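You operate a simulated robot arm through the tools that you are given. There is no shell and no other tool.

The job below is to be done with a simulated robot arm. You get a single attempt, and the scene is never put back.

Task
Put the shake strip on the top of the bar shelf. Put the shake glass on the bar top away on the dirty side. Put the measuring jug on the top of the bar shelf. Take the berry mould and leave it on top of the napkin holder. Take the brown bag and leave it on the white sheet. Take the grease tin and leave it on the counter top. Press the feed button three times. Put the yellow clip on the top of the bar shelf away on the clips shelf top. Open the cans lid. The order is free. Set down upright: shake glass, measuring jug, berry mould, brown bag, yellow clip.

It is judged by the outcome, as a careful person would: the job done as asked, and still so three seconds after it is handed in. It fails if anything else is knocked over, pushed out of place, dropped, spilled or broken. A push-on lid holds only when it is set on centred and level and pressed home; a screw cap is set on level and turned clockwise until tight. Flat cloth is picked up by pressing the open fingertips on it (5 to 10 N) and closing them slowly along it; thin cloth reads only 2 to 8 mm in the jaws.

Robot
A 7-joint arm with a two-finger parallel gripper on a trunk, on a base that drives. Base frame: it is fixed to the floor where the robot stands at the start and does not move with it; the origin is under the middle of the robot, x ahead of it, y to its left, z up; the surface under the hand at the start is at about z = 950. Lengths are in mm, angles in degrees, forces in N, time in s.
Its first joint turns from -166.0 to 166.0 degrees. Places, roughly: berry mould [750, 1250, 1000]; brown bag [750, 2250, 1000]; cans lid [-1500, 7800, 800]; clips shelf top (24x28 cm) [2500, -220, 1040]; counter top [700, 3600, 1000]; dirty side [-1400, 7200, 900]; feed button [800, 3300, 1000]; grease tin [750, 2500, 1000]; measuring jug [750, 500, 1000]; napkin holder (11x15x6 cm) [600, 1400, 1000]; shake glass [750, 500, 1000]; shake strip [750, 250, 1000]; top of the bar shelf [1100, 1500, 1200]; white sheet (15x15x1 cm) [600, 2000, 1000]; yellow clip (5x3x5 cm) [1100, 1100, 1200]. Payload 4.4 kg.
Tool frame: the origin (TCP) lies between the finger pads and is the grasp point; the fingertips stand 23 mm ahead of it; z points along the fingers, y is the line along which they close. Largest opening 94 mm; finger width 38, thickness 10; the body of the gripper, 54 by 96 mm, starts 39 mm behind the TCP.
Orientation is that of the tool frame in the base frame, as a unit quaternion [w, x, y, z]. With the fingers straight down and closing along the base's y, the tool's x points along the base's -x, its y along +y and its z along -z.

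Tools
- The arm moves only by the tool drive_tool. Its argument "commands" is a list of rows, each a list of 3 entries, a list of its own where there are three numbers: the finger opening in mm, from 0 to 94, then the shift along the tool's x, y, z in mm, then the turn, a rotation vector about the tool's x, y, z in degrees. In form: [[claw, [dx, dy, dz], [wx, wy, wz]], ...]. A call has 1 to 20 rows; each row is the pose to reach, as a shift and turn from the pose commanded when the call began, along the tool's axes at that moment. Rows are played at 5 a second. More than 50 mm and 8.6 degrees between two rows, or a gripper value outside its range, and nothing of the call is played. Where a pose cannot be reached the arm comes as near as it can. A force on the tool above 40 N (or 10 N above the force at the start of the call, whichever is more), or a blocked arm, ends the call early, and 0.2 s more pass. The fingers move at their own pace (about 108 mm/s each) and stop on an object; they squeeze with about 20 N. The grip force told is the motor's: it shows also when the fingers shut on nothing. Time passes only in rows, and 0.2 s behind the last, so rows that repeat a pose let the fingers close. The reply holds the time, the measured pose of the TCP, the force on the tool along the base axes, the opening and the grip force, in the units named above and with some noise, with the torque about the TCP (base axes, N m) and any sound that the robot's microphone picked up.
- Cameras (640 x 400 px; columns grow to the right, rows downward): "scene" is now at [191.3, 233, 1477.5]; the picture's right is [-0.03, -1.00, 0.00], its down [-0.50, 0.02, -0.87] and it looks along [0.87, -0.03, -0.50] (base axes); focal length 252 px, centre (320, 200). "wrist" rides on the gripper at [86, 16, -75] in the tool frame; the picture's right is [-0.18, 0.98, 0.00], its down [-0.58, -0.11, -0.81] and it looks along [-0.79, -0.15, 0.59] (tool axes); focal length 243 px, centre (320, 200). There is no depth. A picture from a camera that has moved, and an enlarged one, comes with that camera's place and axes in the base frame and with its lens.
- get_image(camera): a new picture of that camera. No time passes.
- steer(legs): drives the robot by 1 to 6 legs, each [ahead, left, turn to the left] in mm, mm and degrees, along the robot's own axes; the way and the turn of a leg run together, so that a leg with both is an arc; at most 1500 mm and 180 degrees a leg. The arm and the cameras ride along, it lands a little off, and it stops where it bumps. It gives what a move gives.
- turn_head(pan, tilt): turns the head with the scene camera to pan (to the left, within 120 degrees either way) and tilt (down, from -29 to 69), counted from straight ahead of the robot. It gives what a move gives.
- zoom(camera, box): a new picture of the part [left, top, right, bottom] of that camera's present view, enlarged. No time passes.
- close_job(): hands the job in; it is judged then, once.

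Nothing tells you exact positions but the pictures and the camera data. Unless the task says otherwise, let go and move clear before handing in.

The tools are called after "Emit:" as a command line: name --argument value ..., lists and objects as JSON in quotes. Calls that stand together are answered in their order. drive_tool: Moves the arm, as the interface text tells. Its arguments: {"type":"object","properties":{"commands":{"type":"array","items":{"type":"array"}}},"required":["commands"]} The other tools are called the same way: steer (legs) drives the base; turn_head (pan, tilt) turns the head that bears the scene camera; get_image (camera) takes a picture; zoom (camera, box) takes an enlarged picture of a part of a camera's view; close_job () hands the job in.

At the start:

```text
time: 0.0
tool_pos: [538.4, 115.7, 1261.9]
orientation: [0.0, 0.0, 1.0, 0.0]
wrist_force: [0.5, -0.1, 0.4]
wrist_torque: [-0.01, -0.01, 0.03]
grip_width: 94.1
gripper_force: 0.1
robot x, y, heading: [3.3, -1.8, 0.1]
head pan, tilt: [-1.9, 29.8]
```

scene: 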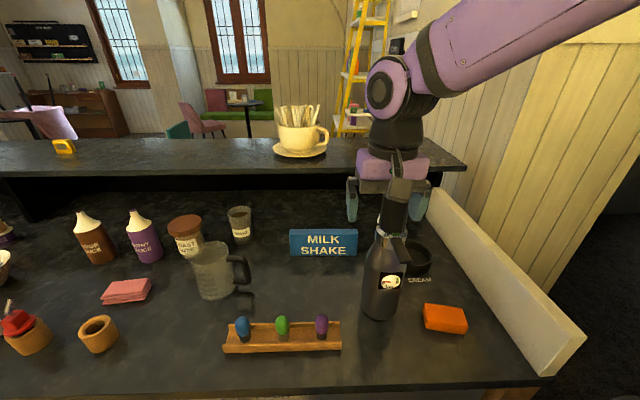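
wrist: 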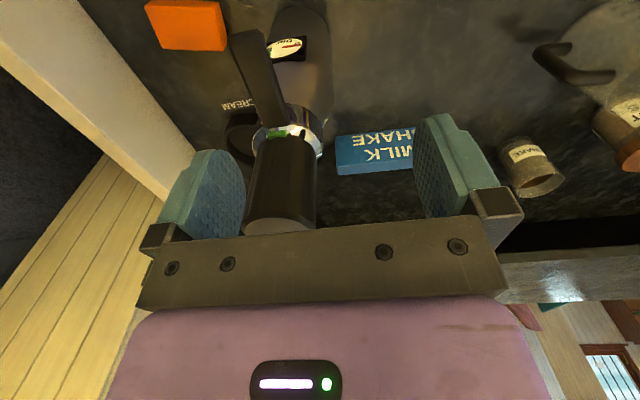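

I see the bar counter with a blue "MILK SHAKE" strip, a measuring jug, a small glass labelled "shake" and other things; the bar shelf is the raised ledge behind. I'll look closer at things before moving.

Emit:
zoom --camera "scene" --box '[160, 180, 480, 380]'

Emit:
zoom --camera "scene" --box '[0, 120, 320, 320]'

Emit:
turn_head --pan 60 --tilt 30

Emit:
get_image --camera "scene"

```text
2.00 times, centred on (320, 280) of scene
camera zoom: at [191.3, 233.0, 1477.5], right [-0.03, -1.0, 0.0], down [-0.5, 0.02, -0.87], along [0.87, -0.03, -0.5], focal length 505 px, centre (320, 40)
```

zoom: 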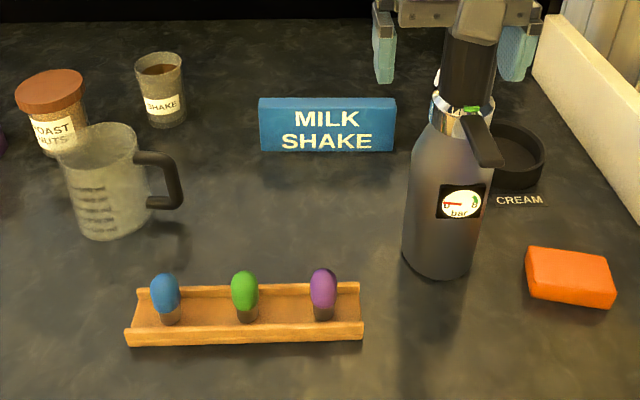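

```text
2.00 times, centred on (160, 220) of scene
camera zoom: at [191.3, 233.0, 1477.5], right [-0.03, -1.0, 0.0], down [-0.5, 0.02, -0.87], along [0.87, -0.03, -0.5], focal length 505 px, centre (640, 160)
```

zoom: 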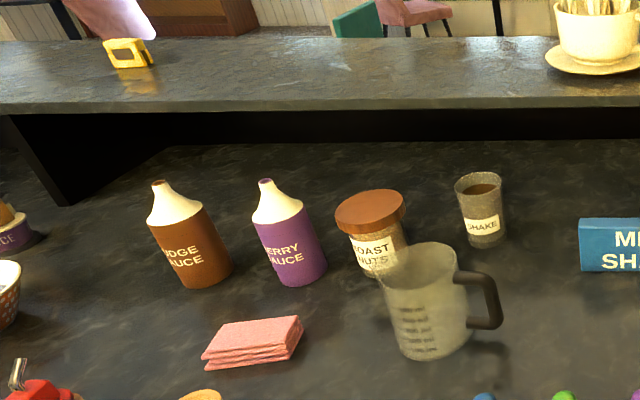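

```text
time: 1.3
tool_pos: [538.5, 115.6, 1261.2]
orientation: [0.0, 0.0, 1.0, 0.0]
wrist_force: [-0.5, -0.2, 0.2]
wrist_torque: [-0.01, 0.02, -0.04]
grip_width: 94.1
gripper_force: 0.1
robot x, y, heading: [0.7, 0.2, -0.0]
head pan, tilt: [60.0, 30.0]
```

```text
taken
camera scene: at [146.2, 314.3, 1477.3], right [0.87, -0.5, 0.0], down [-0.25, -0.43, -0.87], along [0.43, 0.75, -0.5], focal length 252 px, centre (320, 200)
```

scene: 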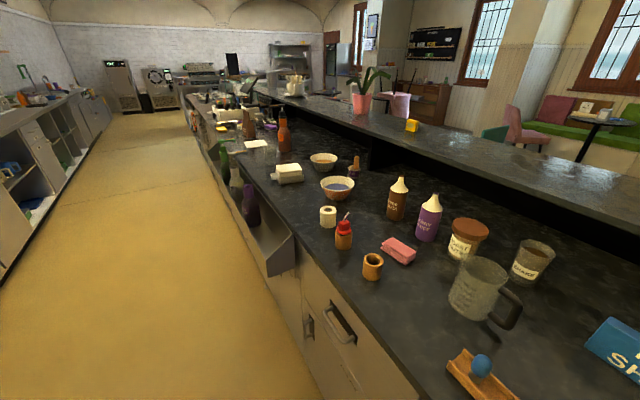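

The bar runs far along +y, with the raised shelf behind it. I'll look around to learn the layout and the ways to drive.

Emit:
zoom --camera "scene" --box '[180, 60, 500, 260]'

Emit:
zoom --camera "scene" --box '[0, 40, 320, 240]'

Emit:
turn_head --pan -50 --tilt 25

Emit:
get_image --camera "scene"

Emit:
turn_head --pan -110 --tilt 25

Emit:
get_image --camera "scene"

Emit:
turn_head --pan 110 --tilt 25

Emit:
get_image --camera "scene"

Emit:
turn_head --pan 0 --tilt 0

Emit:
get_image --camera "scene"

```text
2.00 times, centred on (340, 160) of scene
camera zoom: at [146.2, 314.3, 1477.3], right [0.87, -0.5, 0.0], down [-0.25, -0.43, -0.87], along [0.43, 0.75, -0.5], focal length 505 px, centre (280, 280)
```

zoom: 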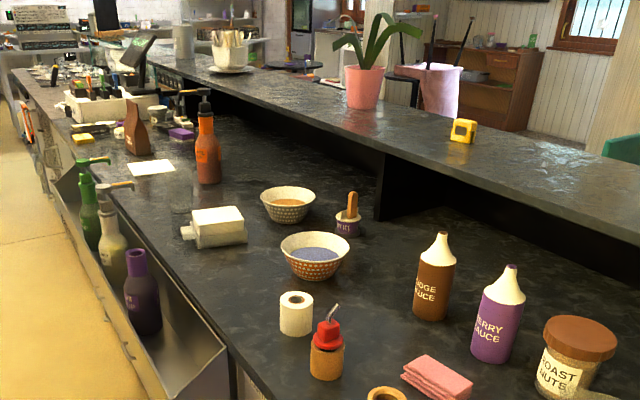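

```text
2.00 times, centred on (160, 140) of scene
camera zoom: at [146.2, 314.3, 1477.3], right [0.87, -0.5, 0.0], down [-0.25, -0.43, -0.87], along [0.43, 0.75, -0.5], focal length 505 px, centre (640, 320)
```

zoom: 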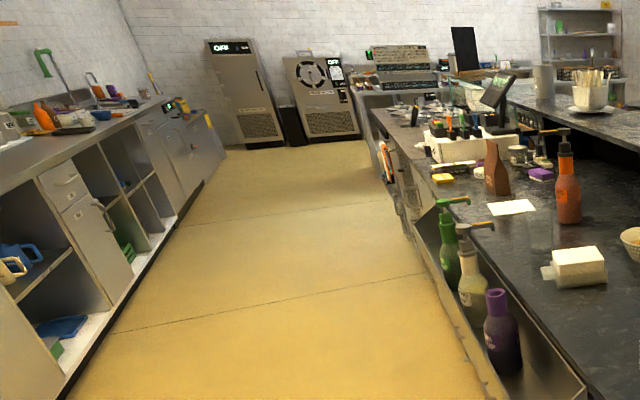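

```text
time: 3.2
tool_pos: [537.5, 115.6, 1262.4]
orientation: [0.0, 0.001, 1.0, 0.0]
wrist_force: [0.2, -0.1, 0.2]
wrist_torque: [-0.02, 0.01, 0.02]
grip_width: 93.9
gripper_force: 0.1
robot x, y, heading: [1.4, -1.0, 0.1]
head pan, tilt: [-50.0, 25.0]
```

```text
taken
camera scene: at [160.2, 165.5, 1485.2], right [-0.77, -0.64, 0.0], down [-0.27, 0.32, -0.91], along [0.58, -0.69, -0.42], focal length 252 px, centre (320, 200)
```

scene: 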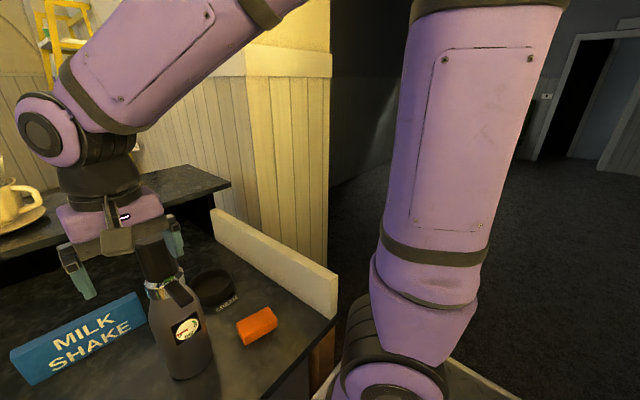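

```text
time: 4.5
tool_pos: [538.2, 115.3, 1262.4]
orientation: [0.0, 0.0, 1.0, 0.0]
wrist_force: [0.3, 0.5, -0.4]
wrist_torque: [-0.01, -0.02, 0.0]
grip_width: 94.0
gripper_force: 0.1
robot x, y, heading: [1.8, -1.6, 0.0]
head pan, tilt: [-110.0, 25.0]
```

```text
taken
camera scene: at [69.4, 149.4, 1485.3], right [-0.94, 0.34, 0.0], down [0.14, 0.4, -0.91], along [-0.31, -0.85, -0.42], focal length 252 px, centre (320, 200)
```

scene: 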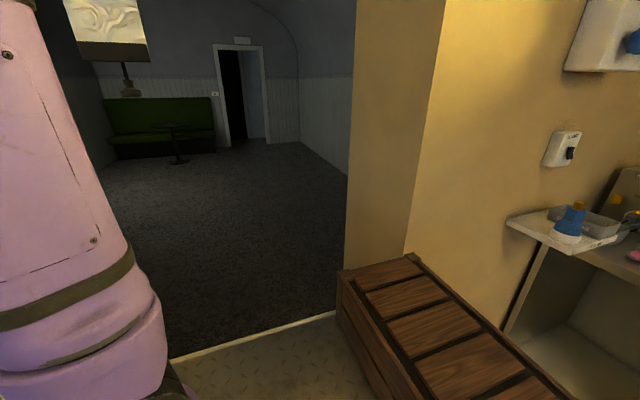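

```text
time: 7.7
tool_pos: [538.3, 114.9, 1262.2]
orientation: [-0.001, 0.0, 1.0, 0.001]
wrist_force: [-1.1, -0.3, 0.0]
wrist_torque: [0.01, -0.01, 0.01]
grip_width: 94.0
gripper_force: 0.0
robot x, y, heading: [2.4, -1.3, -0.0]
head pan, tilt: [110.0, 25.0]
```

```text
taken
camera scene: at [69.4, 322.6, 1485.3], right [0.94, 0.34, 0.0], down [0.14, -0.4, -0.91], along [-0.31, 0.85, -0.42], focal length 252 px, centre (320, 200)
```

scene: 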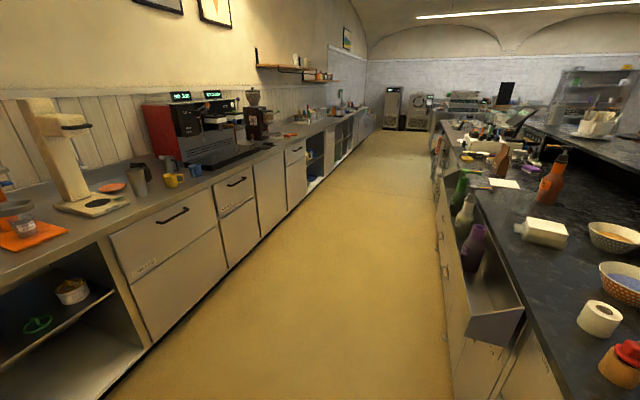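

```text
time: 9.5
tool_pos: [537.9, 116.4, 1261.8]
orientation: [0.0, 0.0, 1.0, 0.0]
wrist_force: [0.5, -0.1, 0.8]
wrist_torque: [0.02, 0.02, 0.02]
grip_width: 94.1
gripper_force: 0.1
robot x, y, heading: [-3.4, 1.1, -0.1]
head pan, tilt: [0.0, 0.0]
```

```text
taken
camera scene: at [190.9, 236.0, 1525.6], right [0.0, -1.0, 0.0], down [0.0, 0.0, -1.0], along [1.0, 0.0, 0.0], focal length 252 px, centre (320, 200)
```

scene: 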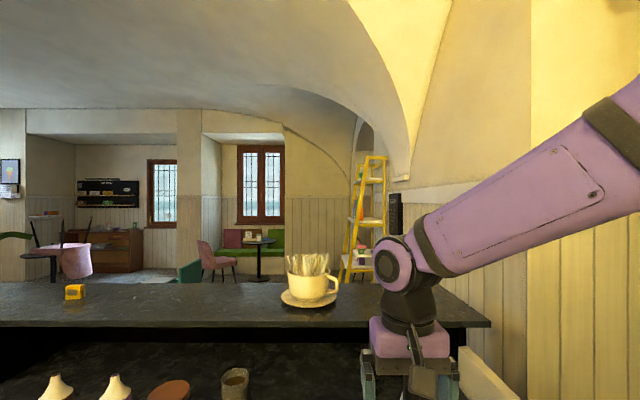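

The shake strip seems to be a standing sign about 200 mm long at x≈768, y≈100–300. I'll look closely at it, the jug and the glass.

Emit:
turn_head --pan 0 --tilt 40

Emit:
get_image --camera "scene"

Emit:
zoom --camera "scene" --box '[260, 130, 420, 230]'

Emit:
zoom --camera "scene" --box '[160, 130, 320, 230]'

Emit:
zoom --camera "wrist" --box '[300, 100, 460, 200]'

```text
time: 10.6
tool_pos: [538.0, 115.7, 1263.3]
orientation: [0.001, 0.0, 1.0, 0.0]
wrist_force: [0.4, 1.2, 0.2]
wrist_torque: [-0.01, 0.0, 0.03]
grip_width: 94.0
gripper_force: 0.0
robot x, y, heading: [0.5, -0.3, -0.1]
head pan, tilt: [0.0, 40.0]
```

```text
taken
camera scene: at [185.9, 236.0, 1462.0], right [0.0, -1.0, 0.0], down [-0.64, 0.0, -0.77], along [0.77, 0.0, -0.64], focal length 252 px, centre (320, 200)
```

scene: 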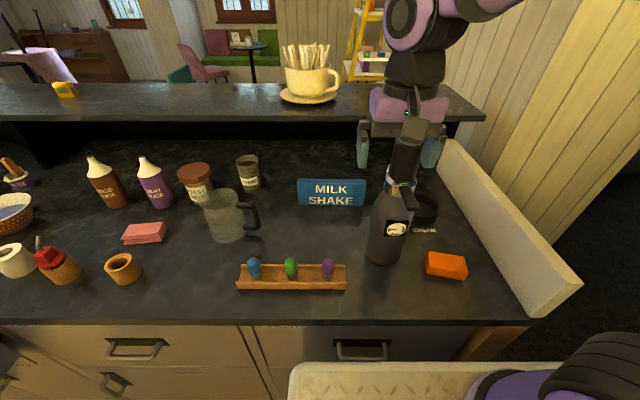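

```text
4.00 times, centred on (340, 180) of scene
camera zoom: at [185.9, 236.0, 1462.0], right [0.0, -1.0, 0.0], down [-0.64, 0.0, -0.77], along [0.77, 0.0, -0.64], focal length 1009 px, centre (240, 280)
```

zoom: 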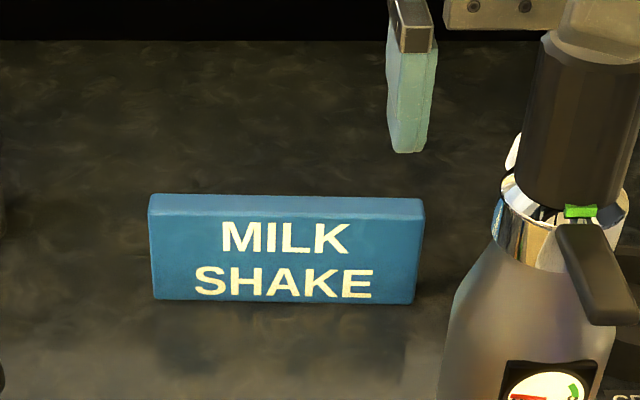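

```text
4.00 times, centred on (240, 180) of scene
camera zoom: at [185.9, 236.0, 1462.0], right [0.0, -1.0, 0.0], down [-0.64, 0.0, -0.77], along [0.77, 0.0, -0.64], focal length 1009 px, centre (640, 280)
```

zoom: 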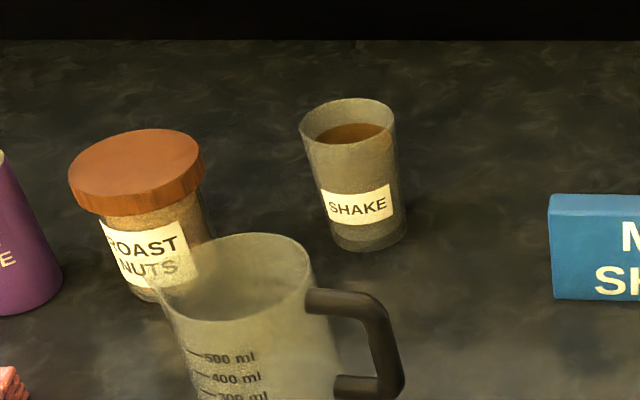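

```text
4.00 times, centred on (380, 150) of wrist
camera zoom: at [450.8, 131.7, 1337.6], right [0.18, 0.98, 0.0], down [0.58, -0.11, 0.81], along [0.79, -0.15, -0.59], focal length 970 px, centre (80, 400)
```

zoom: 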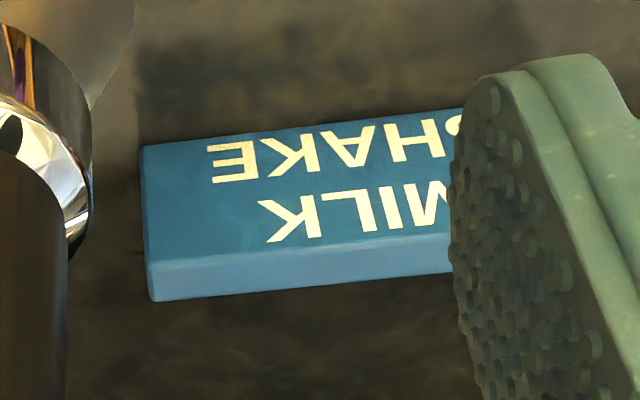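

The strip is a block about 200×28×80 mm centred near (792, 200). The siphon's head stands right by the fingers, so I raise straight up first, then turn the hand to close along x and move above the strip.

Emit:
drive_tool --commands '[[94, [0, 0, -50], [0, 0, 0]], [94, [0, 0, -100], [0, 0, 0]], [94, [-25, 8, -110], [0, 0, -8]], [94, [-50, 16, -110], [0, 0, -16]], [94, [-75, 25, -110], [0, 0, -24]], [94, [-100, 33, -110], [0, 0, -32]], [94, [-125, 41, -110], [0, 0, -40]], [94, [-150, 50, -110], [0, 0, -48]], [94, [-175, 58, -110], [0, 0, -56]], [94, [-200, 66, -110], [0, 0, -64]], [94, [-225, 75, -110], [0, 0, -72]], [94, [-240, 80, -110], [0, 0, -80]], [94, [-254, 84, -110], [0, 0, -88]], [94, [-254, 84, -110], [0, 0, -90]], [94, [-254, 84, -110], [0, 0, -90]]]'

Emit:
get_image --camera "scene"

Emit:
get_image --camera "wrist"

```text
time: 13.8
tool_pos: [792.5, 201.7, 1372.0]
orientation: [0.0, 0.708, -0.706, 0.0]
wrist_force: [0.1, 1.0, 0.9]
wrist_torque: [-0.01, 0.02, 0.01]
grip_width: 94.1
gripper_force: 0.1
robot x, y, heading: [0.8, -2.6, -0.3]
head pan, tilt: [0.0, 40.0]
```

```text
taken
camera scene: at [185.9, 236.0, 1461.9], right [0.0, -1.0, 0.0], down [-0.64, 0.0, -0.77], along [0.77, 0.0, -0.64], focal length 252 px, centre (320, 200)
```

scene: 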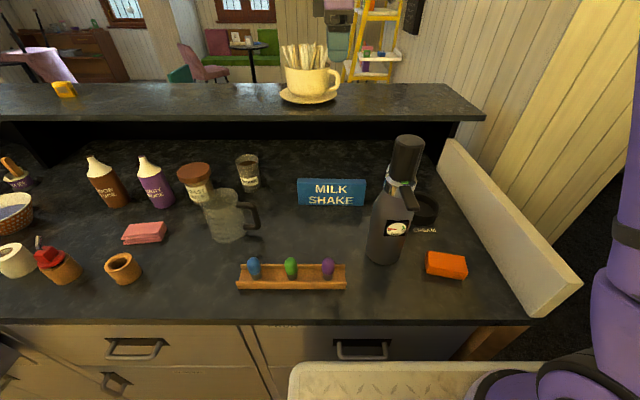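

```text
taken
camera wrist: at [775.0, 114.5, 1448.3], right [-0.98, 0.18, 0.0], down [0.11, 0.58, 0.81], along [0.15, 0.79, -0.59], focal length 243 px, centre (320, 200)
```

wrist: 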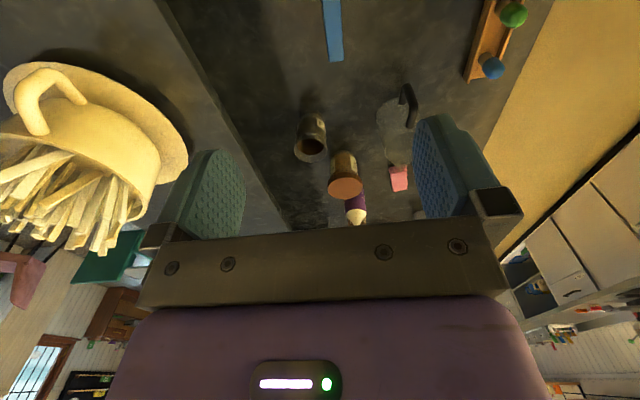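

Above the strip. I zoom in to fix the strip's place and the bar shelf's edge and height.

Emit:
zoom --camera "wrist" --box '[160, 0, 400, 150]'

Emit:
zoom --camera "scene" --box '[240, 70, 400, 170]'

```text
2.67 times, centred on (280, 75) of wrist
camera zoom: at [775.0, 114.5, 1448.3], right [-0.98, 0.18, 0.0], down [0.11, 0.58, 0.81], along [0.15, 0.79, -0.59], focal length 647 px, centre (427, 533)
```

zoom: 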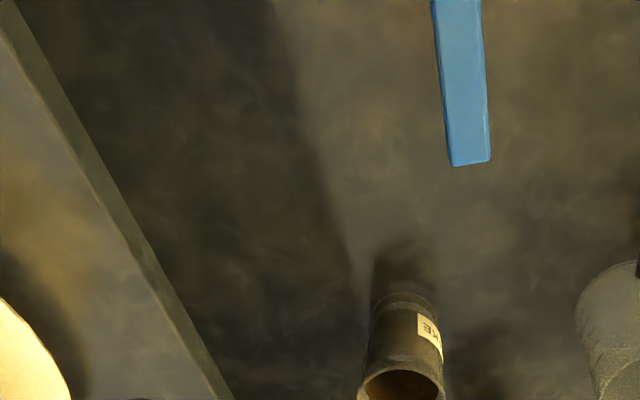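

```text
4.00 times, centred on (320, 120) of scene
camera zoom: at [185.9, 236.0, 1461.9], right [0.0, -1.0, 0.0], down [-0.64, 0.0, -0.77], along [0.77, 0.0, -0.64], focal length 1009 px, centre (320, 520)
```

zoom: 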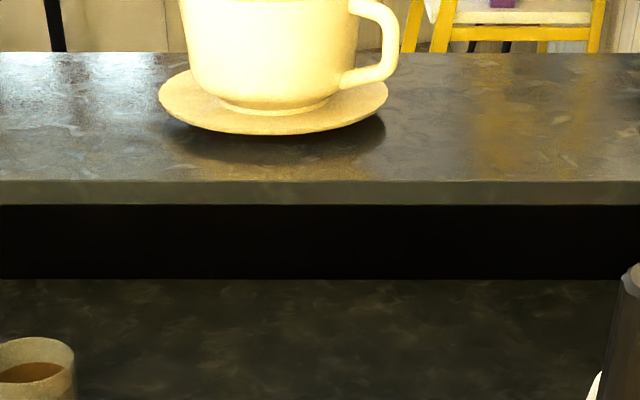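

The strip's centre is at about (782, 200) and its top is near z 1035; the shelf top is about z 1166 with its front edge at x≈941. I go down over the strip.

Emit:
drive_tool --commands '[[94, [0, 5, 50], [0, 0, 0]], [94, [0, 10, 100], [0, 0, 0]], [94, [0, 10, 150], [0, 0, 0]], [94, [0, 10, 200], [0, 0, 0]], [94, [0, 10, 250], [0, 0, 0]], [94, [0, 10, 290], [0, 0, 0]], [94, [0, 10, 290], [0, 0, 0]]]'

Emit:
get_image --camera "scene"

Emit:
zoom --camera "scene" --box '[260, 100, 420, 220]'

Emit:
get_image --camera "wrist"

```text
refused: row 1 steps farther than a row can; nothing moved
```

```text
taken
camera scene: at [185.9, 236.0, 1461.9], right [0.0, -1.0, 0.0], down [-0.64, 0.0, -0.77], along [0.77, 0.0, -0.64], focal length 252 px, centre (320, 200)
```

scene: 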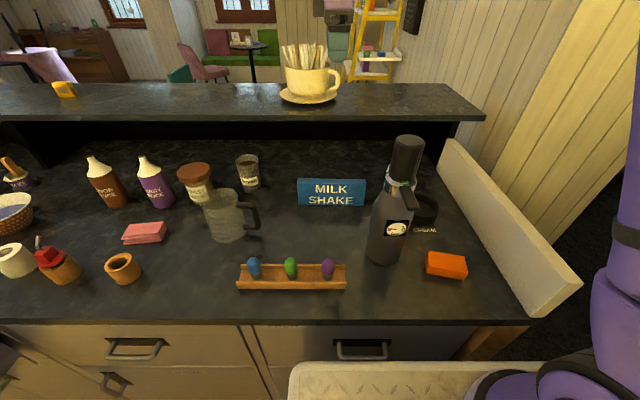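

```text
3.33 times, centred on (340, 160) of scene
camera zoom: at [185.9, 236.0, 1461.9], right [0.0, -1.0, 0.0], down [-0.64, 0.0, -0.77], along [0.77, 0.0, -0.64], focal length 841 px, centre (253, 333)
```

zoom: 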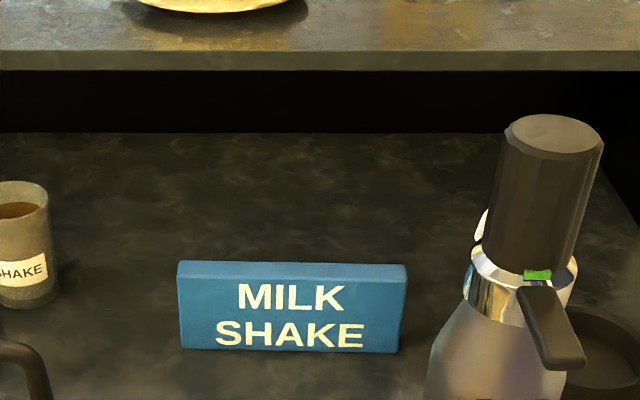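

```text
taken
camera wrist: at [775.0, 114.5, 1448.3], right [-0.98, 0.18, 0.0], down [0.11, 0.58, 0.81], along [0.15, 0.79, -0.59], focal length 243 px, centre (320, 200)
```

wrist: 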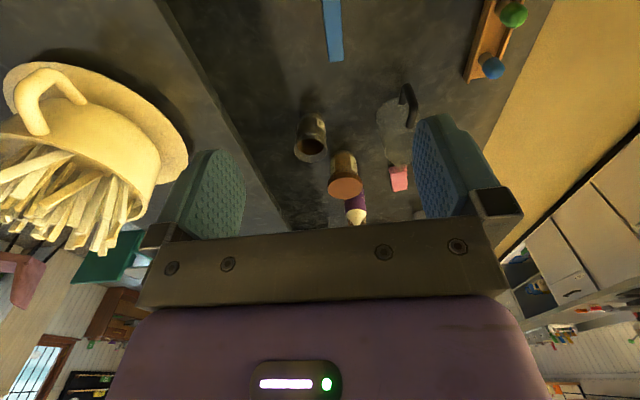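

The step was a bit too long; I repeat with smaller steps.

Emit:
drive_tool --commands '[[94, [0, 5, 45], [0, 0, 0]], [94, [0, 10, 90], [0, 0, 0]], [94, [0, 10, 135], [0, 0, 0]], [94, [0, 10, 180], [0, 0, 0]], [94, [0, 10, 225], [0, 0, 0]], [94, [0, 10, 260], [0, 0, 0]], [94, [0, 10, 285], [0, 0, 0]], [94, [0, 10, 285], [0, 0, 0]]]'

Emit:
zoom --camera "scene" --box '[240, 80, 432, 200]'

Emit:
get_image --camera "wrist"

```text
time: 15.6
tool_pos: [783.0, 199.6, 1084.5]
orientation: [0.0, 0.707, -0.707, 0.0]
wrist_force: [0.3, 0.5, 0.9]
wrist_torque: [0.01, 0.0, 0.0]
grip_width: 93.9
gripper_force: 0.1
robot x, y, heading: [-1.0, 1.6, 0.1]
head pan, tilt: [0.0, 40.0]
```

```text
3.33 times, centred on (336, 140) of scene
camera zoom: at [185.8, 236.0, 1461.9], right [0.0, -1.0, 0.0], down [-0.64, 0.0, -0.77], along [0.77, 0.0, -0.64], focal length 841 px, centre (267, 400)
```

zoom: 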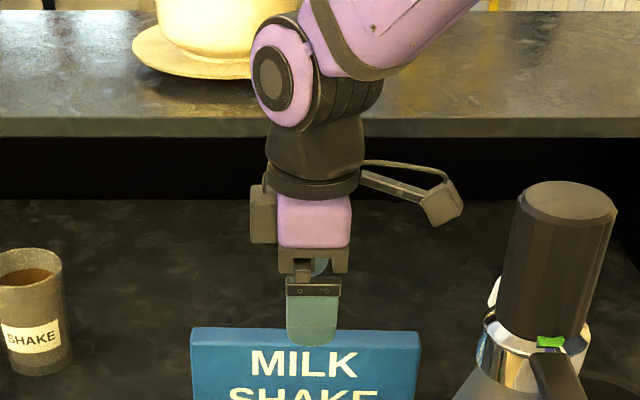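

```text
taken
camera wrist: at [766.6, 113.5, 1160.8], right [-0.98, 0.18, 0.0], down [0.11, 0.58, 0.81], along [0.15, 0.79, -0.59], focal length 243 px, centre (320, 200)
```

wrist: 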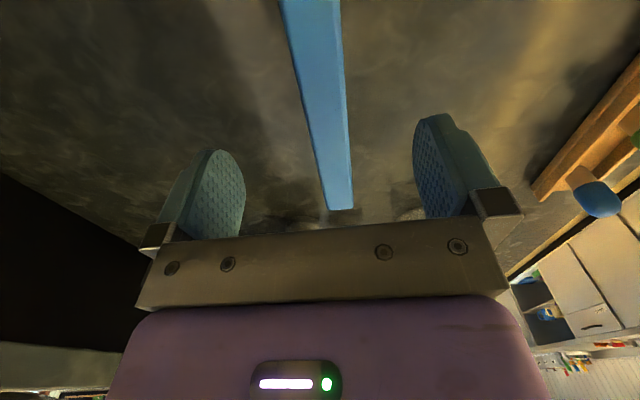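

The fingers straddle the strip well. I go down to z≈1010 and close.

Emit:
drive_tool --commands '[[94, [0, 0, 30], [0, 0, 0]], [94, [0, 0, 60], [0, 0, 0]], [94, [0, 0, 72], [0, 0, 0]], [94, [0, 0, 72], [0, 0, 0]], [60, [0, 0, 72], [0, 0, 0]], [20, [0, 0, 72], [0, 0, 0]], [20, [0, 0, 72], [0, 0, 0]], [20, [0, 0, 72], [0, 0, 0]]]'

Emit:
get_image --camera "wrist"

```text
time: 17.4
tool_pos: [781.9, 200.0, 1014.4]
orientation: [0.0, -0.706, 0.708, -0.002]
wrist_force: [-0.8, 0.0, 0.0]
wrist_torque: [0.06, 0.04, 0.01]
grip_width: 26.0
gripper_force: 20.5
robot x, y, heading: [-0.1, 2.3, 0.0]
head pan, tilt: [0.0, 40.0]
```

```text
taken
camera wrist: at [764.8, 113.0, 1089.2], right [-0.98, 0.18, 0.0], down [0.11, 0.58, 0.81], along [0.15, 0.79, -0.59], focal length 243 px, centre (320, 200)
```

wrist: 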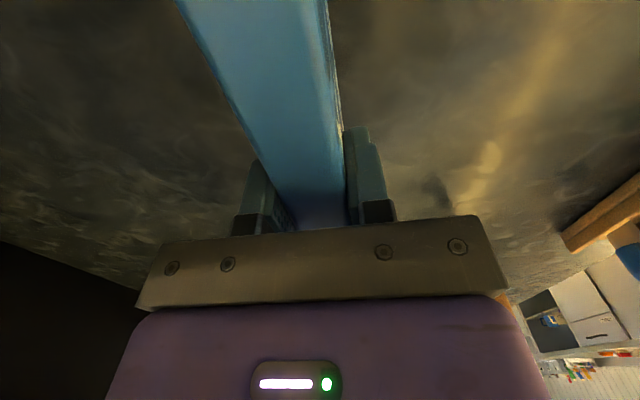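

Strip gripped (26 mm). I lift, shift to y≈0 and then out over the shelf, clear of the cup.

Emit:
drive_tool --commands '[[20, [0, 0, -45], [0, 0, 0]], [20, [0, 0, -90], [0, 0, 0]], [20, [0, 0, -135], [0, 0, 0]], [20, [0, 0, -180], [0, 0, 0]], [20, [0, 0, -225], [0, 0, 0]], [20, [0, 0, -270], [0, 0, 0]], [20, [40, 0, -276], [0, 0, 0]], [20, [85, 0, -276], [0, 0, 0]], [20, [130, 0, -276], [0, 0, 0]], [20, [175, 0, -276], [0, 0, 0]], [20, [200, 0, -276], [0, 0, 0]], [20, [200, -45, -276], [0, 0, 0]], [20, [200, -90, -276], [0, 0, 0]], [20, [200, -135, -276], [0, 0, 0]], [20, [200, -175, -276], [0, 0, 0]], [20, [200, -208, -276], [0, 0, 0]], [20, [200, -208, -276], [0, 0, 0]]]'

Emit:
get_image --camera "scene"

Emit:
get_image --camera "wrist"

```text
time: 21.0
tool_pos: [992.4, -0.2, 1290.3]
orientation: [-0.001, -0.707, 0.707, 0.0]
wrist_force: [0.3, -0.5, -2.0]
wrist_torque: [-0.02, 0.01, 0.01]
grip_width: 25.6
gripper_force: 20.4
robot x, y, heading: [0.4, 0.9, -0.1]
head pan, tilt: [0.0, 40.0]
```

```text
taken
camera scene: at [186.0, 236.0, 1461.9], right [0.0, -1.0, 0.0], down [-0.64, 0.0, -0.77], along [0.77, 0.0, -0.64], focal length 252 px, centre (320, 200)
```

scene: 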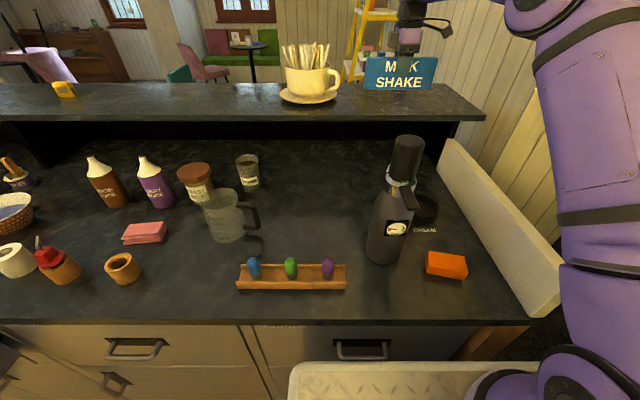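

```text
taken
camera wrist: at [974.5, -86.5, 1366.1], right [-0.98, 0.18, 0.0], down [0.11, 0.58, 0.81], along [0.15, 0.79, -0.59], focal length 243 px, centre (320, 200)
```

wrist: 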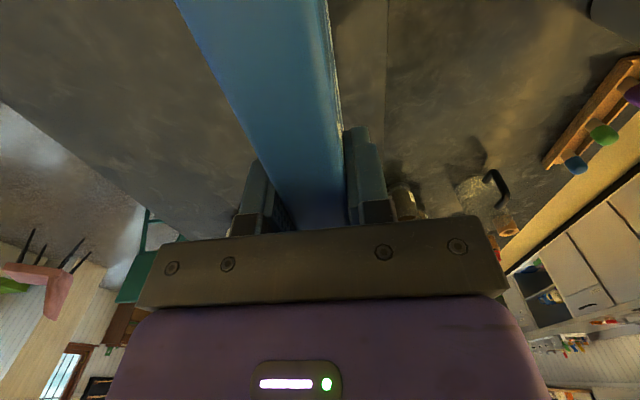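

The strip is over the shelf. I lower it and feel for the contact.

Emit:
drive_tool --commands '[[20, [0, 0, 20], [0, 0, 0]], [20, [0, 0, 40], [0, 0, 0]], [20, [0, 0, 50], [0, 0, 0]], [20, [0, 0, 54], [0, 0, 0]], [20, [0, 0, 54], [0, 0, 0]]]'

Emit:
zoom --camera "scene" --box '[340, 40, 500, 140]'

```text
time: 22.2
tool_pos: [990.5, -0.6, 1236.0]
orientation: [0.0, -0.707, 0.708, 0.0]
wrist_force: [0.3, -0.3, -0.1]
wrist_torque: [0.01, 0.01, -0.03]
grip_width: 25.7
gripper_force: 20.2
robot x, y, heading: [-1.4, 2.0, 0.0]
head pan, tilt: [0.0, 40.0]
```

```text
4.00 times, centred on (420, 90) of scene
camera zoom: at [186.0, 236.0, 1461.9], right [0.0, -1.0, 0.0], down [-0.64, 0.0, -0.77], along [0.77, 0.0, -0.64], focal length 1009 px, centre (-80, 640)
```

zoom: 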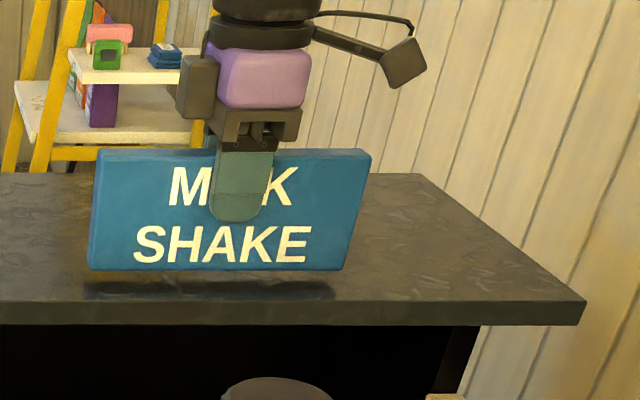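

Still a little gap to the shelf; I go on in small steps.

Emit:
drive_tool --commands '[[20, [0, 0, 3], [0, 0, 0]], [20, [0, 0, 6], [0, 0, 0]], [20, [0, 0, 8], [0, 0, 0]]]'

Emit:
zoom --camera "scene" --box '[340, 40, 500, 140]'

```text
time: 23.0
tool_pos: [990.2, 0.1, 1228.5]
orientation: [0.0, 0.707, -0.707, 0.001]
wrist_force: [0.5, 0.0, 0.6]
wrist_torque: [0.0, 0.01, 0.01]
grip_width: 25.9
gripper_force: 19.9
robot x, y, heading: [1.7, 2.5, 0.2]
head pan, tilt: [0.0, 40.0]
```

```text
4.00 times, centred on (420, 90) of scene
camera zoom: at [186.0, 236.0, 1461.9], right [0.0, -1.0, 0.0], down [-0.64, 0.0, -0.77], along [0.77, 0.0, -0.64], focal length 1009 px, centre (-80, 640)
```

zoom: 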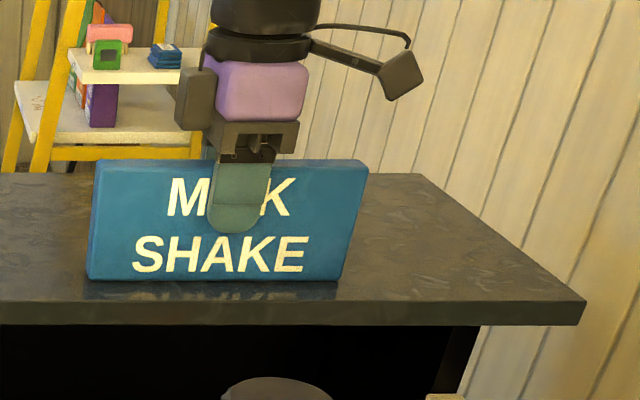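

Emit:
drive_tool --commands '[[20, [0, 0, 2], [0, 0, 0]], [20, [0, 0, 4], [0, 0, 0]]]'

Emit:
drive_tool --commands '[[20, [0, 0, 2], [0, 0, 0]], [20, [0, 0, 3], [0, 0, 0]]]'

Emit:
zoom --camera "scene" --box '[340, 40, 500, 140]'

```text
time: 23.6
tool_pos: [990.0, 0.4, 1227.5]
orientation: [-0.002, 0.707, -0.707, 0.002]
wrist_force: [-0.2, 0.1, 20.0]
wrist_torque: [0.05, 0.15, 0.03]
grip_width: 25.2
gripper_force: 19.8
robot x, y, heading: [-0.6, -3.2, 0.1]
head pan, tilt: [0.0, 40.0]
```

```text
time: 24.2
tool_pos: [989.4, 0.5, 1223.3]
orientation: [0.0, 0.707, -0.707, -0.001]
wrist_force: [-2.5, 0.9, 19.9]
wrist_torque: [0.02, 0.08, 0.03]
grip_width: 25.9
gripper_force: 20.0
robot x, y, heading: [0.0, -0.4, -0.1]
head pan, tilt: [0.0, 40.0]
```

```text
4.00 times, centred on (420, 90) of scene
camera zoom: at [185.0, 236.0, 1462.1], right [0.0, -1.0, 0.0], down [-0.64, 0.0, -0.77], along [0.77, 0.0, -0.64], focal length 1009 px, centre (-80, 640)
```

zoom: 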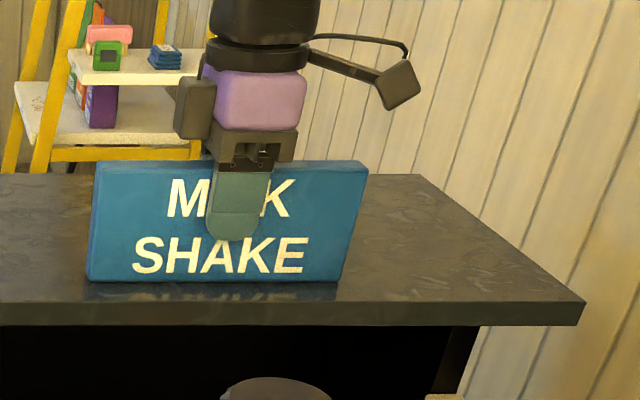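

The strip stands on the shelf. I release it and rise clear.

Emit:
drive_tool --commands '[[40, [0, 0, 0], [0, 0, 0]], [70, [0, 0, 0], [0, 0, 0]], [80, [0, 0, -20], [0, 0, 0]], [80, [0, 0, -60], [0, 0, 0]], [80, [0, 0, -105], [0, 0, 0]], [94, [0, 0, -150], [0, 0, 0]], [94, [0, 0, -150], [0, 0, 0]]]'

Emit:
get_image --camera "scene"

Emit:
zoom --camera "scene" --box '[160, 140, 320, 260]'

Emit:
zoom --camera "scene" --box '[330, 20, 490, 140]'

```text
time: 25.8
tool_pos: [988.5, -0.9, 1371.6]
orientation: [-0.001, -0.707, 0.707, 0.001]
wrist_force: [0.4, 0.0, 0.8]
wrist_torque: [0.0, 0.01, 0.0]
grip_width: 94.0
gripper_force: 0.1
robot x, y, heading: [-2.9, -1.5, -0.1]
head pan, tilt: [0.0, 40.0]
```

```text
taken
camera scene: at [186.0, 236.0, 1461.9], right [0.0, -1.0, 0.0], down [-0.64, 0.0, -0.77], along [0.77, 0.0, -0.64], focal length 252 px, centre (320, 200)
```

scene: 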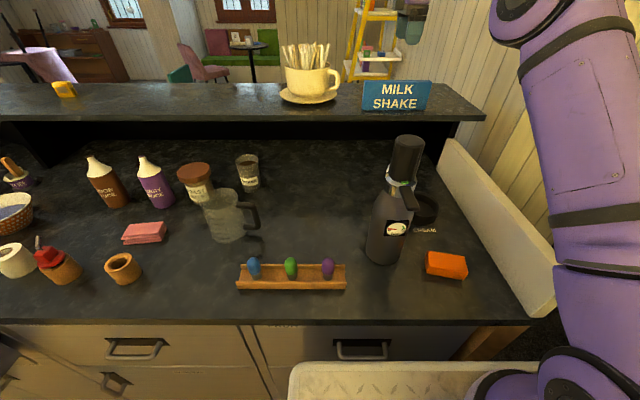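

```text
3.33 times, centred on (240, 200) of scene
camera zoom: at [186.0, 236.0, 1461.9], right [0.0, -1.0, 0.0], down [-0.64, 0.0, -0.77], along [0.77, 0.0, -0.64], focal length 841 px, centre (587, 200)
```

zoom: 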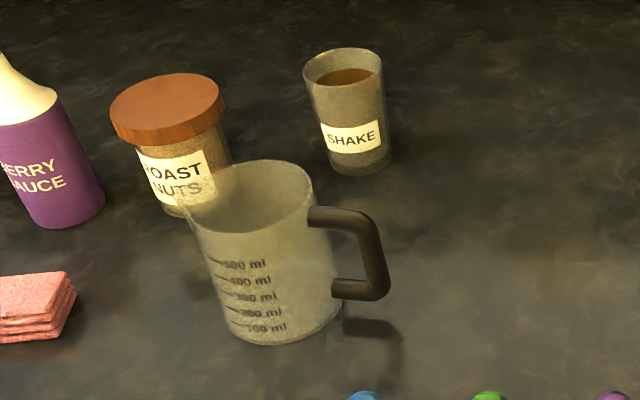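

```text
3.33 times, centred on (410, 80) of scene
camera zoom: at [186.0, 236.0, 1461.9], right [0.0, -1.0, 0.0], down [-0.64, 0.0, -0.77], along [0.77, 0.0, -0.64], focal length 841 px, centre (20, 600)
```

zoom: 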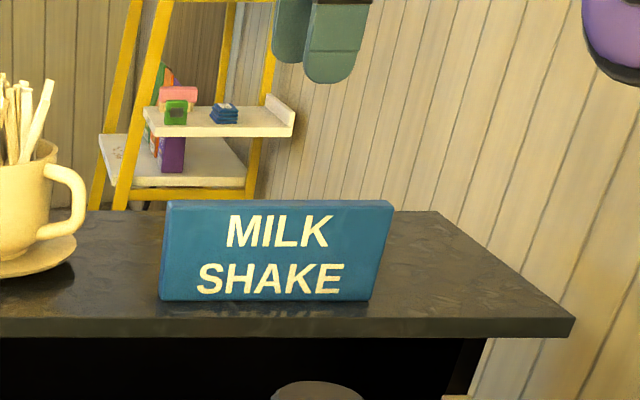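

The strip stands well on the shelf. Next the jug: its axis is at about (643, 475), with the handle pointing to −y at about (648, 394) and its top near z 1070. I move above the handle.

Emit:
drive_tool --commands '[[94, [-36, 31, 0], [0, 0, 0]], [94, [-73, 62, 0], [0, 0, 0]], [94, [-109, 93, 0], [0, 0, 0]], [94, [-146, 124, 0], [0, 0, 0]], [94, [-182, 155, 0], [0, 0, 0]], [94, [-219, 185, 0], [0, 0, 0]], [94, [-255, 216, 0], [0, 0, 0]], [94, [-292, 247, 0], [0, 0, 0]], [94, [-328, 278, 0], [0, 0, 0]], [94, [-365, 309, 0], [0, 0, 0]], [94, [-401, 340, 0], [0, 0, 0]], [94, [-401, 340, 40], [0, 0, 0]], [94, [-401, 340, 80], [0, 0, 0]], [94, [-401, 340, 120], [0, 0, 0]], [94, [-401, 340, 160], [0, 0, 0]], [94, [-401, 340, 200], [0, 0, 0]], [94, [-401, 340, 230], [0, 0, 0]], [94, [-401, 340, 230], [0, 0, 0]]]'

Emit:
zoom --camera "scene" --box '[150, 120, 310, 260]'

Emit:
get_image --camera "wrist"

```text
time: 29.6
tool_pos: [652.6, 399.6, 1142.0]
orientation: [0.0, 0.708, -0.707, 0.0]
wrist_force: [-0.7, 0.7, -0.6]
wrist_torque: [-0.01, -0.01, 0.02]
grip_width: 93.9
gripper_force: 0.1
robot x, y, heading: [-1.1, -0.7, -0.1]
head pan, tilt: [0.0, 40.0]
```

```text
2.86 times, centred on (230, 190) of scene
camera zoom: at [185.9, 236.0, 1461.9], right [0.0, -1.0, 0.0], down [-0.64, 0.0, -0.77], along [0.77, 0.0, -0.64], focal length 721 px, centre (577, 229)
```

zoom: 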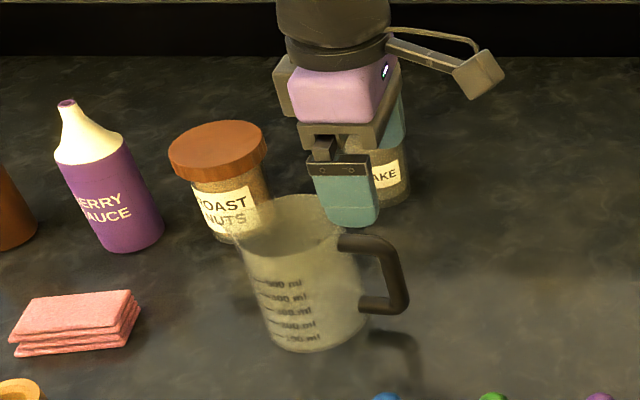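

```text
taken
camera wrist: at [635.0, 313.4, 1216.7], right [-0.98, 0.18, 0.0], down [0.11, 0.58, 0.81], along [0.15, 0.79, -0.59], focal length 243 px, centre (320, 200)
```

wrist: 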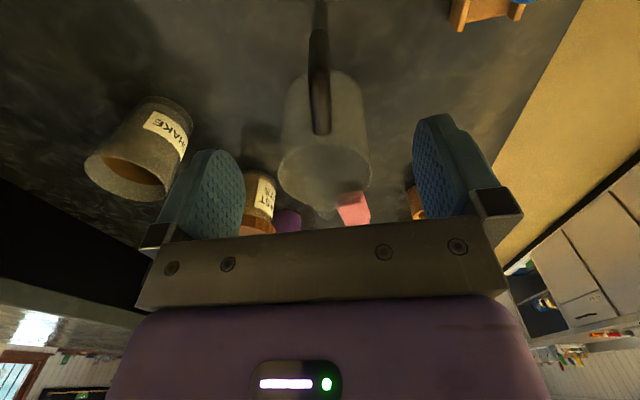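

The handle leans about 9° and stands at about (651, 400). I turn the hand a little, go down over it and close gently.

Emit:
drive_tool --commands '[[94, [-1, 1, 20], [0, 0, 5]], [94, [-2, 1, 40], [0, 0, 9]], [94, [-2, 1, 70], [0, 0, 9]], [94, [-2, 1, 95], [0, 0, 9]], [94, [-2, 1, 104], [0, 0, 9]], [94, [-2, 1, 104], [0, 0, 9]]]'

Emit:
zoom --camera "scene" --box '[150, 120, 310, 260]'

Emit:
get_image --camera "wrist"

```text
time: 31.0
tool_pos: [649.6, 401.5, 1037.9]
orientation: [0.0, -0.649, 0.76, 0.0]
wrist_force: [-0.5, 0.4, 0.1]
wrist_torque: [0.02, 0.02, 0.03]
grip_width: 94.2
gripper_force: 0.0
robot x, y, heading: [1.4, -2.1, -0.3]
head pan, tilt: [0.0, 40.0]
```

```text
2.86 times, centred on (230, 190) of scene
camera zoom: at [185.9, 236.0, 1461.9], right [0.0, -1.0, 0.0], down [-0.64, 0.0, -0.77], along [0.77, 0.0, -0.64], focal length 721 px, centre (577, 229)
```

zoom: 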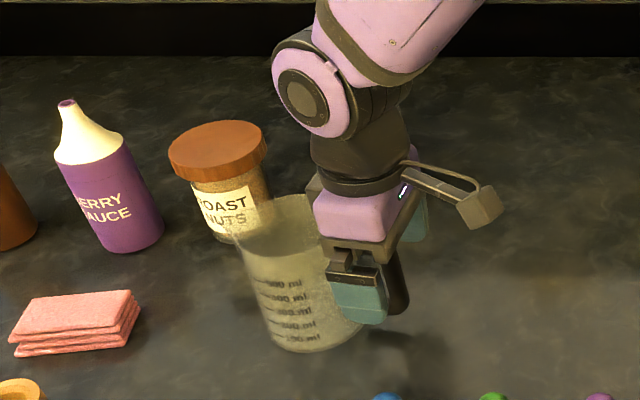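

```text
taken
camera wrist: at [619.1, 318.7, 1113.9], right [-0.94, 0.34, 0.0], down [0.2, 0.56, 0.81], along [0.27, 0.76, -0.59], focal length 243 px, centre (320, 200)
```

wrist: 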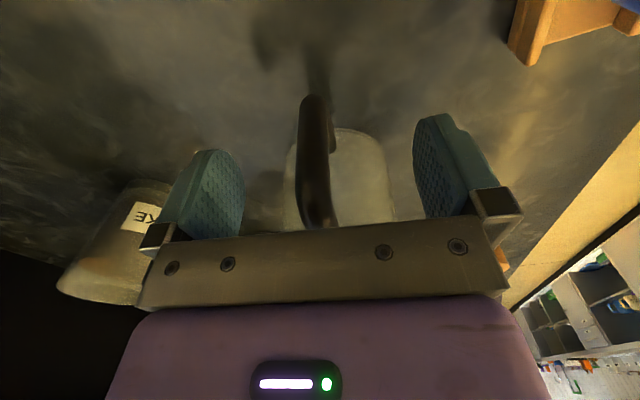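

The handle lies between the fingers. I close on it.

Emit:
drive_tool --commands '[[60, [0, 0, 0], [0, 0, 0]], [30, [0, 0, 0], [0, 0, 0]], [5, [0, 0, 0], [0, 0, 0]], [5, [0, 0, 0], [0, 0, 0]], [5, [0, 0, 0], [0, 0, 0]]]'

Emit:
drive_tool --commands '[[5, [0, 0, -10], [0, 0, 0]], [5, [0, 0, -25], [0, 0, 0]], [5, [0, 0, -25], [0, 0, 0]]]'

Emit:
zoom --camera "scene" --box '[150, 120, 310, 260]'

Emit:
get_image --camera "wrist"

```text
time: 32.2
tool_pos: [648.7, 401.4, 1037.4]
orientation: [0.0, -0.65, 0.76, 0.0]
wrist_force: [-0.3, -0.4, 0.2]
wrist_torque: [-0.01, 0.05, 0.0]
grip_width: 16.8
gripper_force: 19.8
robot x, y, heading: [-2.1, 0.8, 0.1]
head pan, tilt: [0.0, 40.0]
```

```text
time: 33.0
tool_pos: [649.0, 401.9, 1062.5]
orientation: [-0.001, -0.649, 0.761, 0.0]
wrist_force: [-0.1, -0.3, -1.0]
wrist_torque: [-0.03, 0.01, -0.03]
grip_width: 16.7
gripper_force: 20.1
robot x, y, heading: [0.3, -2.3, 0.1]
head pan, tilt: [0.0, 40.0]
```

```text
2.86 times, centred on (230, 190) of scene
camera zoom: at [186.0, 236.1, 1461.9], right [0.0, -1.0, 0.0], down [-0.64, 0.0, -0.77], along [0.77, 0.0, -0.64], focal length 721 px, centre (577, 229)
```

zoom: 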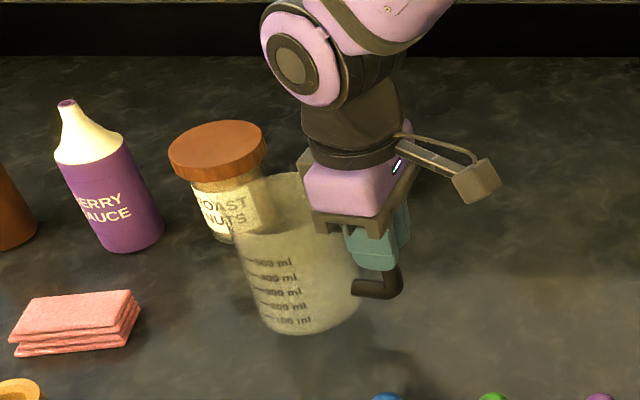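

```text
taken
camera wrist: at [618.6, 319.3, 1139.0], right [-0.94, 0.34, 0.0], down [0.2, 0.56, 0.81], along [0.27, 0.76, -0.59], focal length 243 px, centre (320, 200)
```

wrist: 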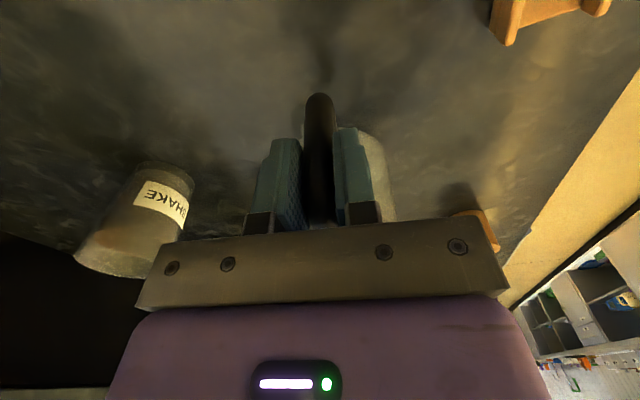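

The jug hangs level from its handle. I raise it well above everything and drive 400 mm to the left, so that the shelf beside the cup comes within reach.

Emit:
drive_tool --commands '[[5, [0, 0, -40], [0, 0, 0]], [5, [0, 0, -80], [0, 0, 0]], [5, [0, 0, -120], [0, 0, 0]], [5, [0, 0, -160], [0, 0, 0]], [5, [0, 0, -200], [0, 0, 0]], [5, [0, 0, -240], [0, 0, 0]], [5, [0, 0, -240], [0, 0, 0]]]'

Emit:
steer --legs '[[0, 400, 0]]'

Emit:
turn_head --pan 0 --tilt 35

Emit:
get_image --camera "scene"

Emit:
get_image --camera "wrist"

```text
time: 34.6
tool_pos: [651.5, 403.9, 1304.5]
orientation: [0.0, -0.649, 0.761, 0.0]
wrist_force: [-0.8, -0.4, -1.5]
wrist_torque: [-0.08, 0.0, 0.0]
grip_width: 17.1
gripper_force: 20.4
robot x, y, heading: [-3.3, -0.5, 0.1]
head pan, tilt: [0.0, 40.0]
```

```text
time: 37.1
tool_pos: [648.4, 809.4, 1303.8]
orientation: [0.0, -0.651, 0.759, 0.0]
wrist_force: [0.4, 0.7, -0.4]
wrist_torque: [-0.08, 0.0, -0.01]
grip_width: 16.4
gripper_force: 19.8
robot x, y, heading: [-2.1, 407.8, -0.1]
head pan, tilt: [0.0, 40.0]
```

```text
time: 37.8
tool_pos: [647.5, 809.0, 1303.6]
orientation: [-0.001, -0.651, 0.759, 0.0]
wrist_force: [0.2, 0.7, -0.4]
wrist_torque: [-0.07, 0.02, -0.03]
grip_width: 16.8
gripper_force: 20.5
robot x, y, heading: [-0.1, 403.7, 0.4]
head pan, tilt: [0.0, 35.0]
```

```text
taken
camera scene: at [187.2, 641.1, 1469.4], right [0.0, -1.0, 0.0], down [-0.57, 0.0, -0.82], along [0.82, 0.0, -0.57], focal length 252 px, centre (320, 200)
```

scene: 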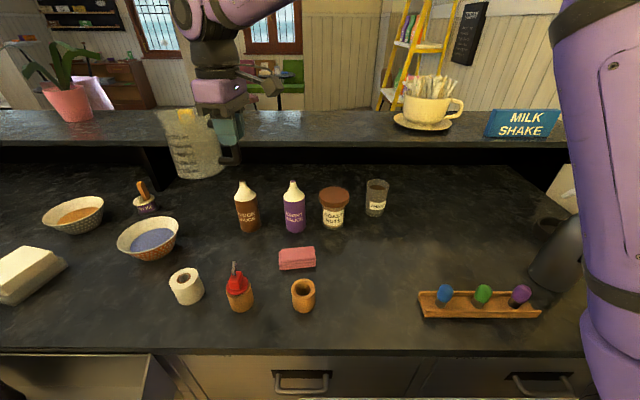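

```text
taken
camera wrist: at [617.3, 726.6, 1380.2], right [-0.94, 0.33, 0.0], down [0.2, 0.56, 0.81], along [0.27, 0.76, -0.59], focal length 243 px, centre (320, 200)
```

wrist: 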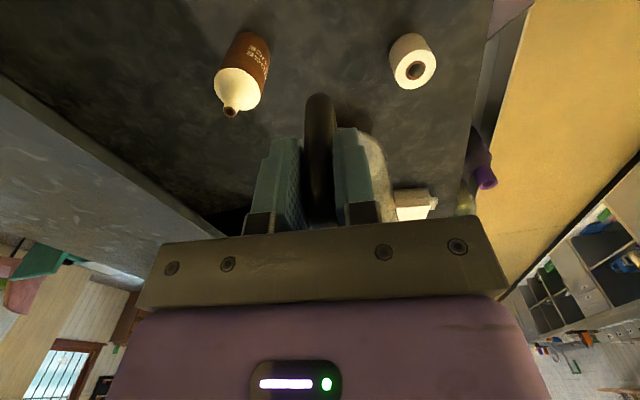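

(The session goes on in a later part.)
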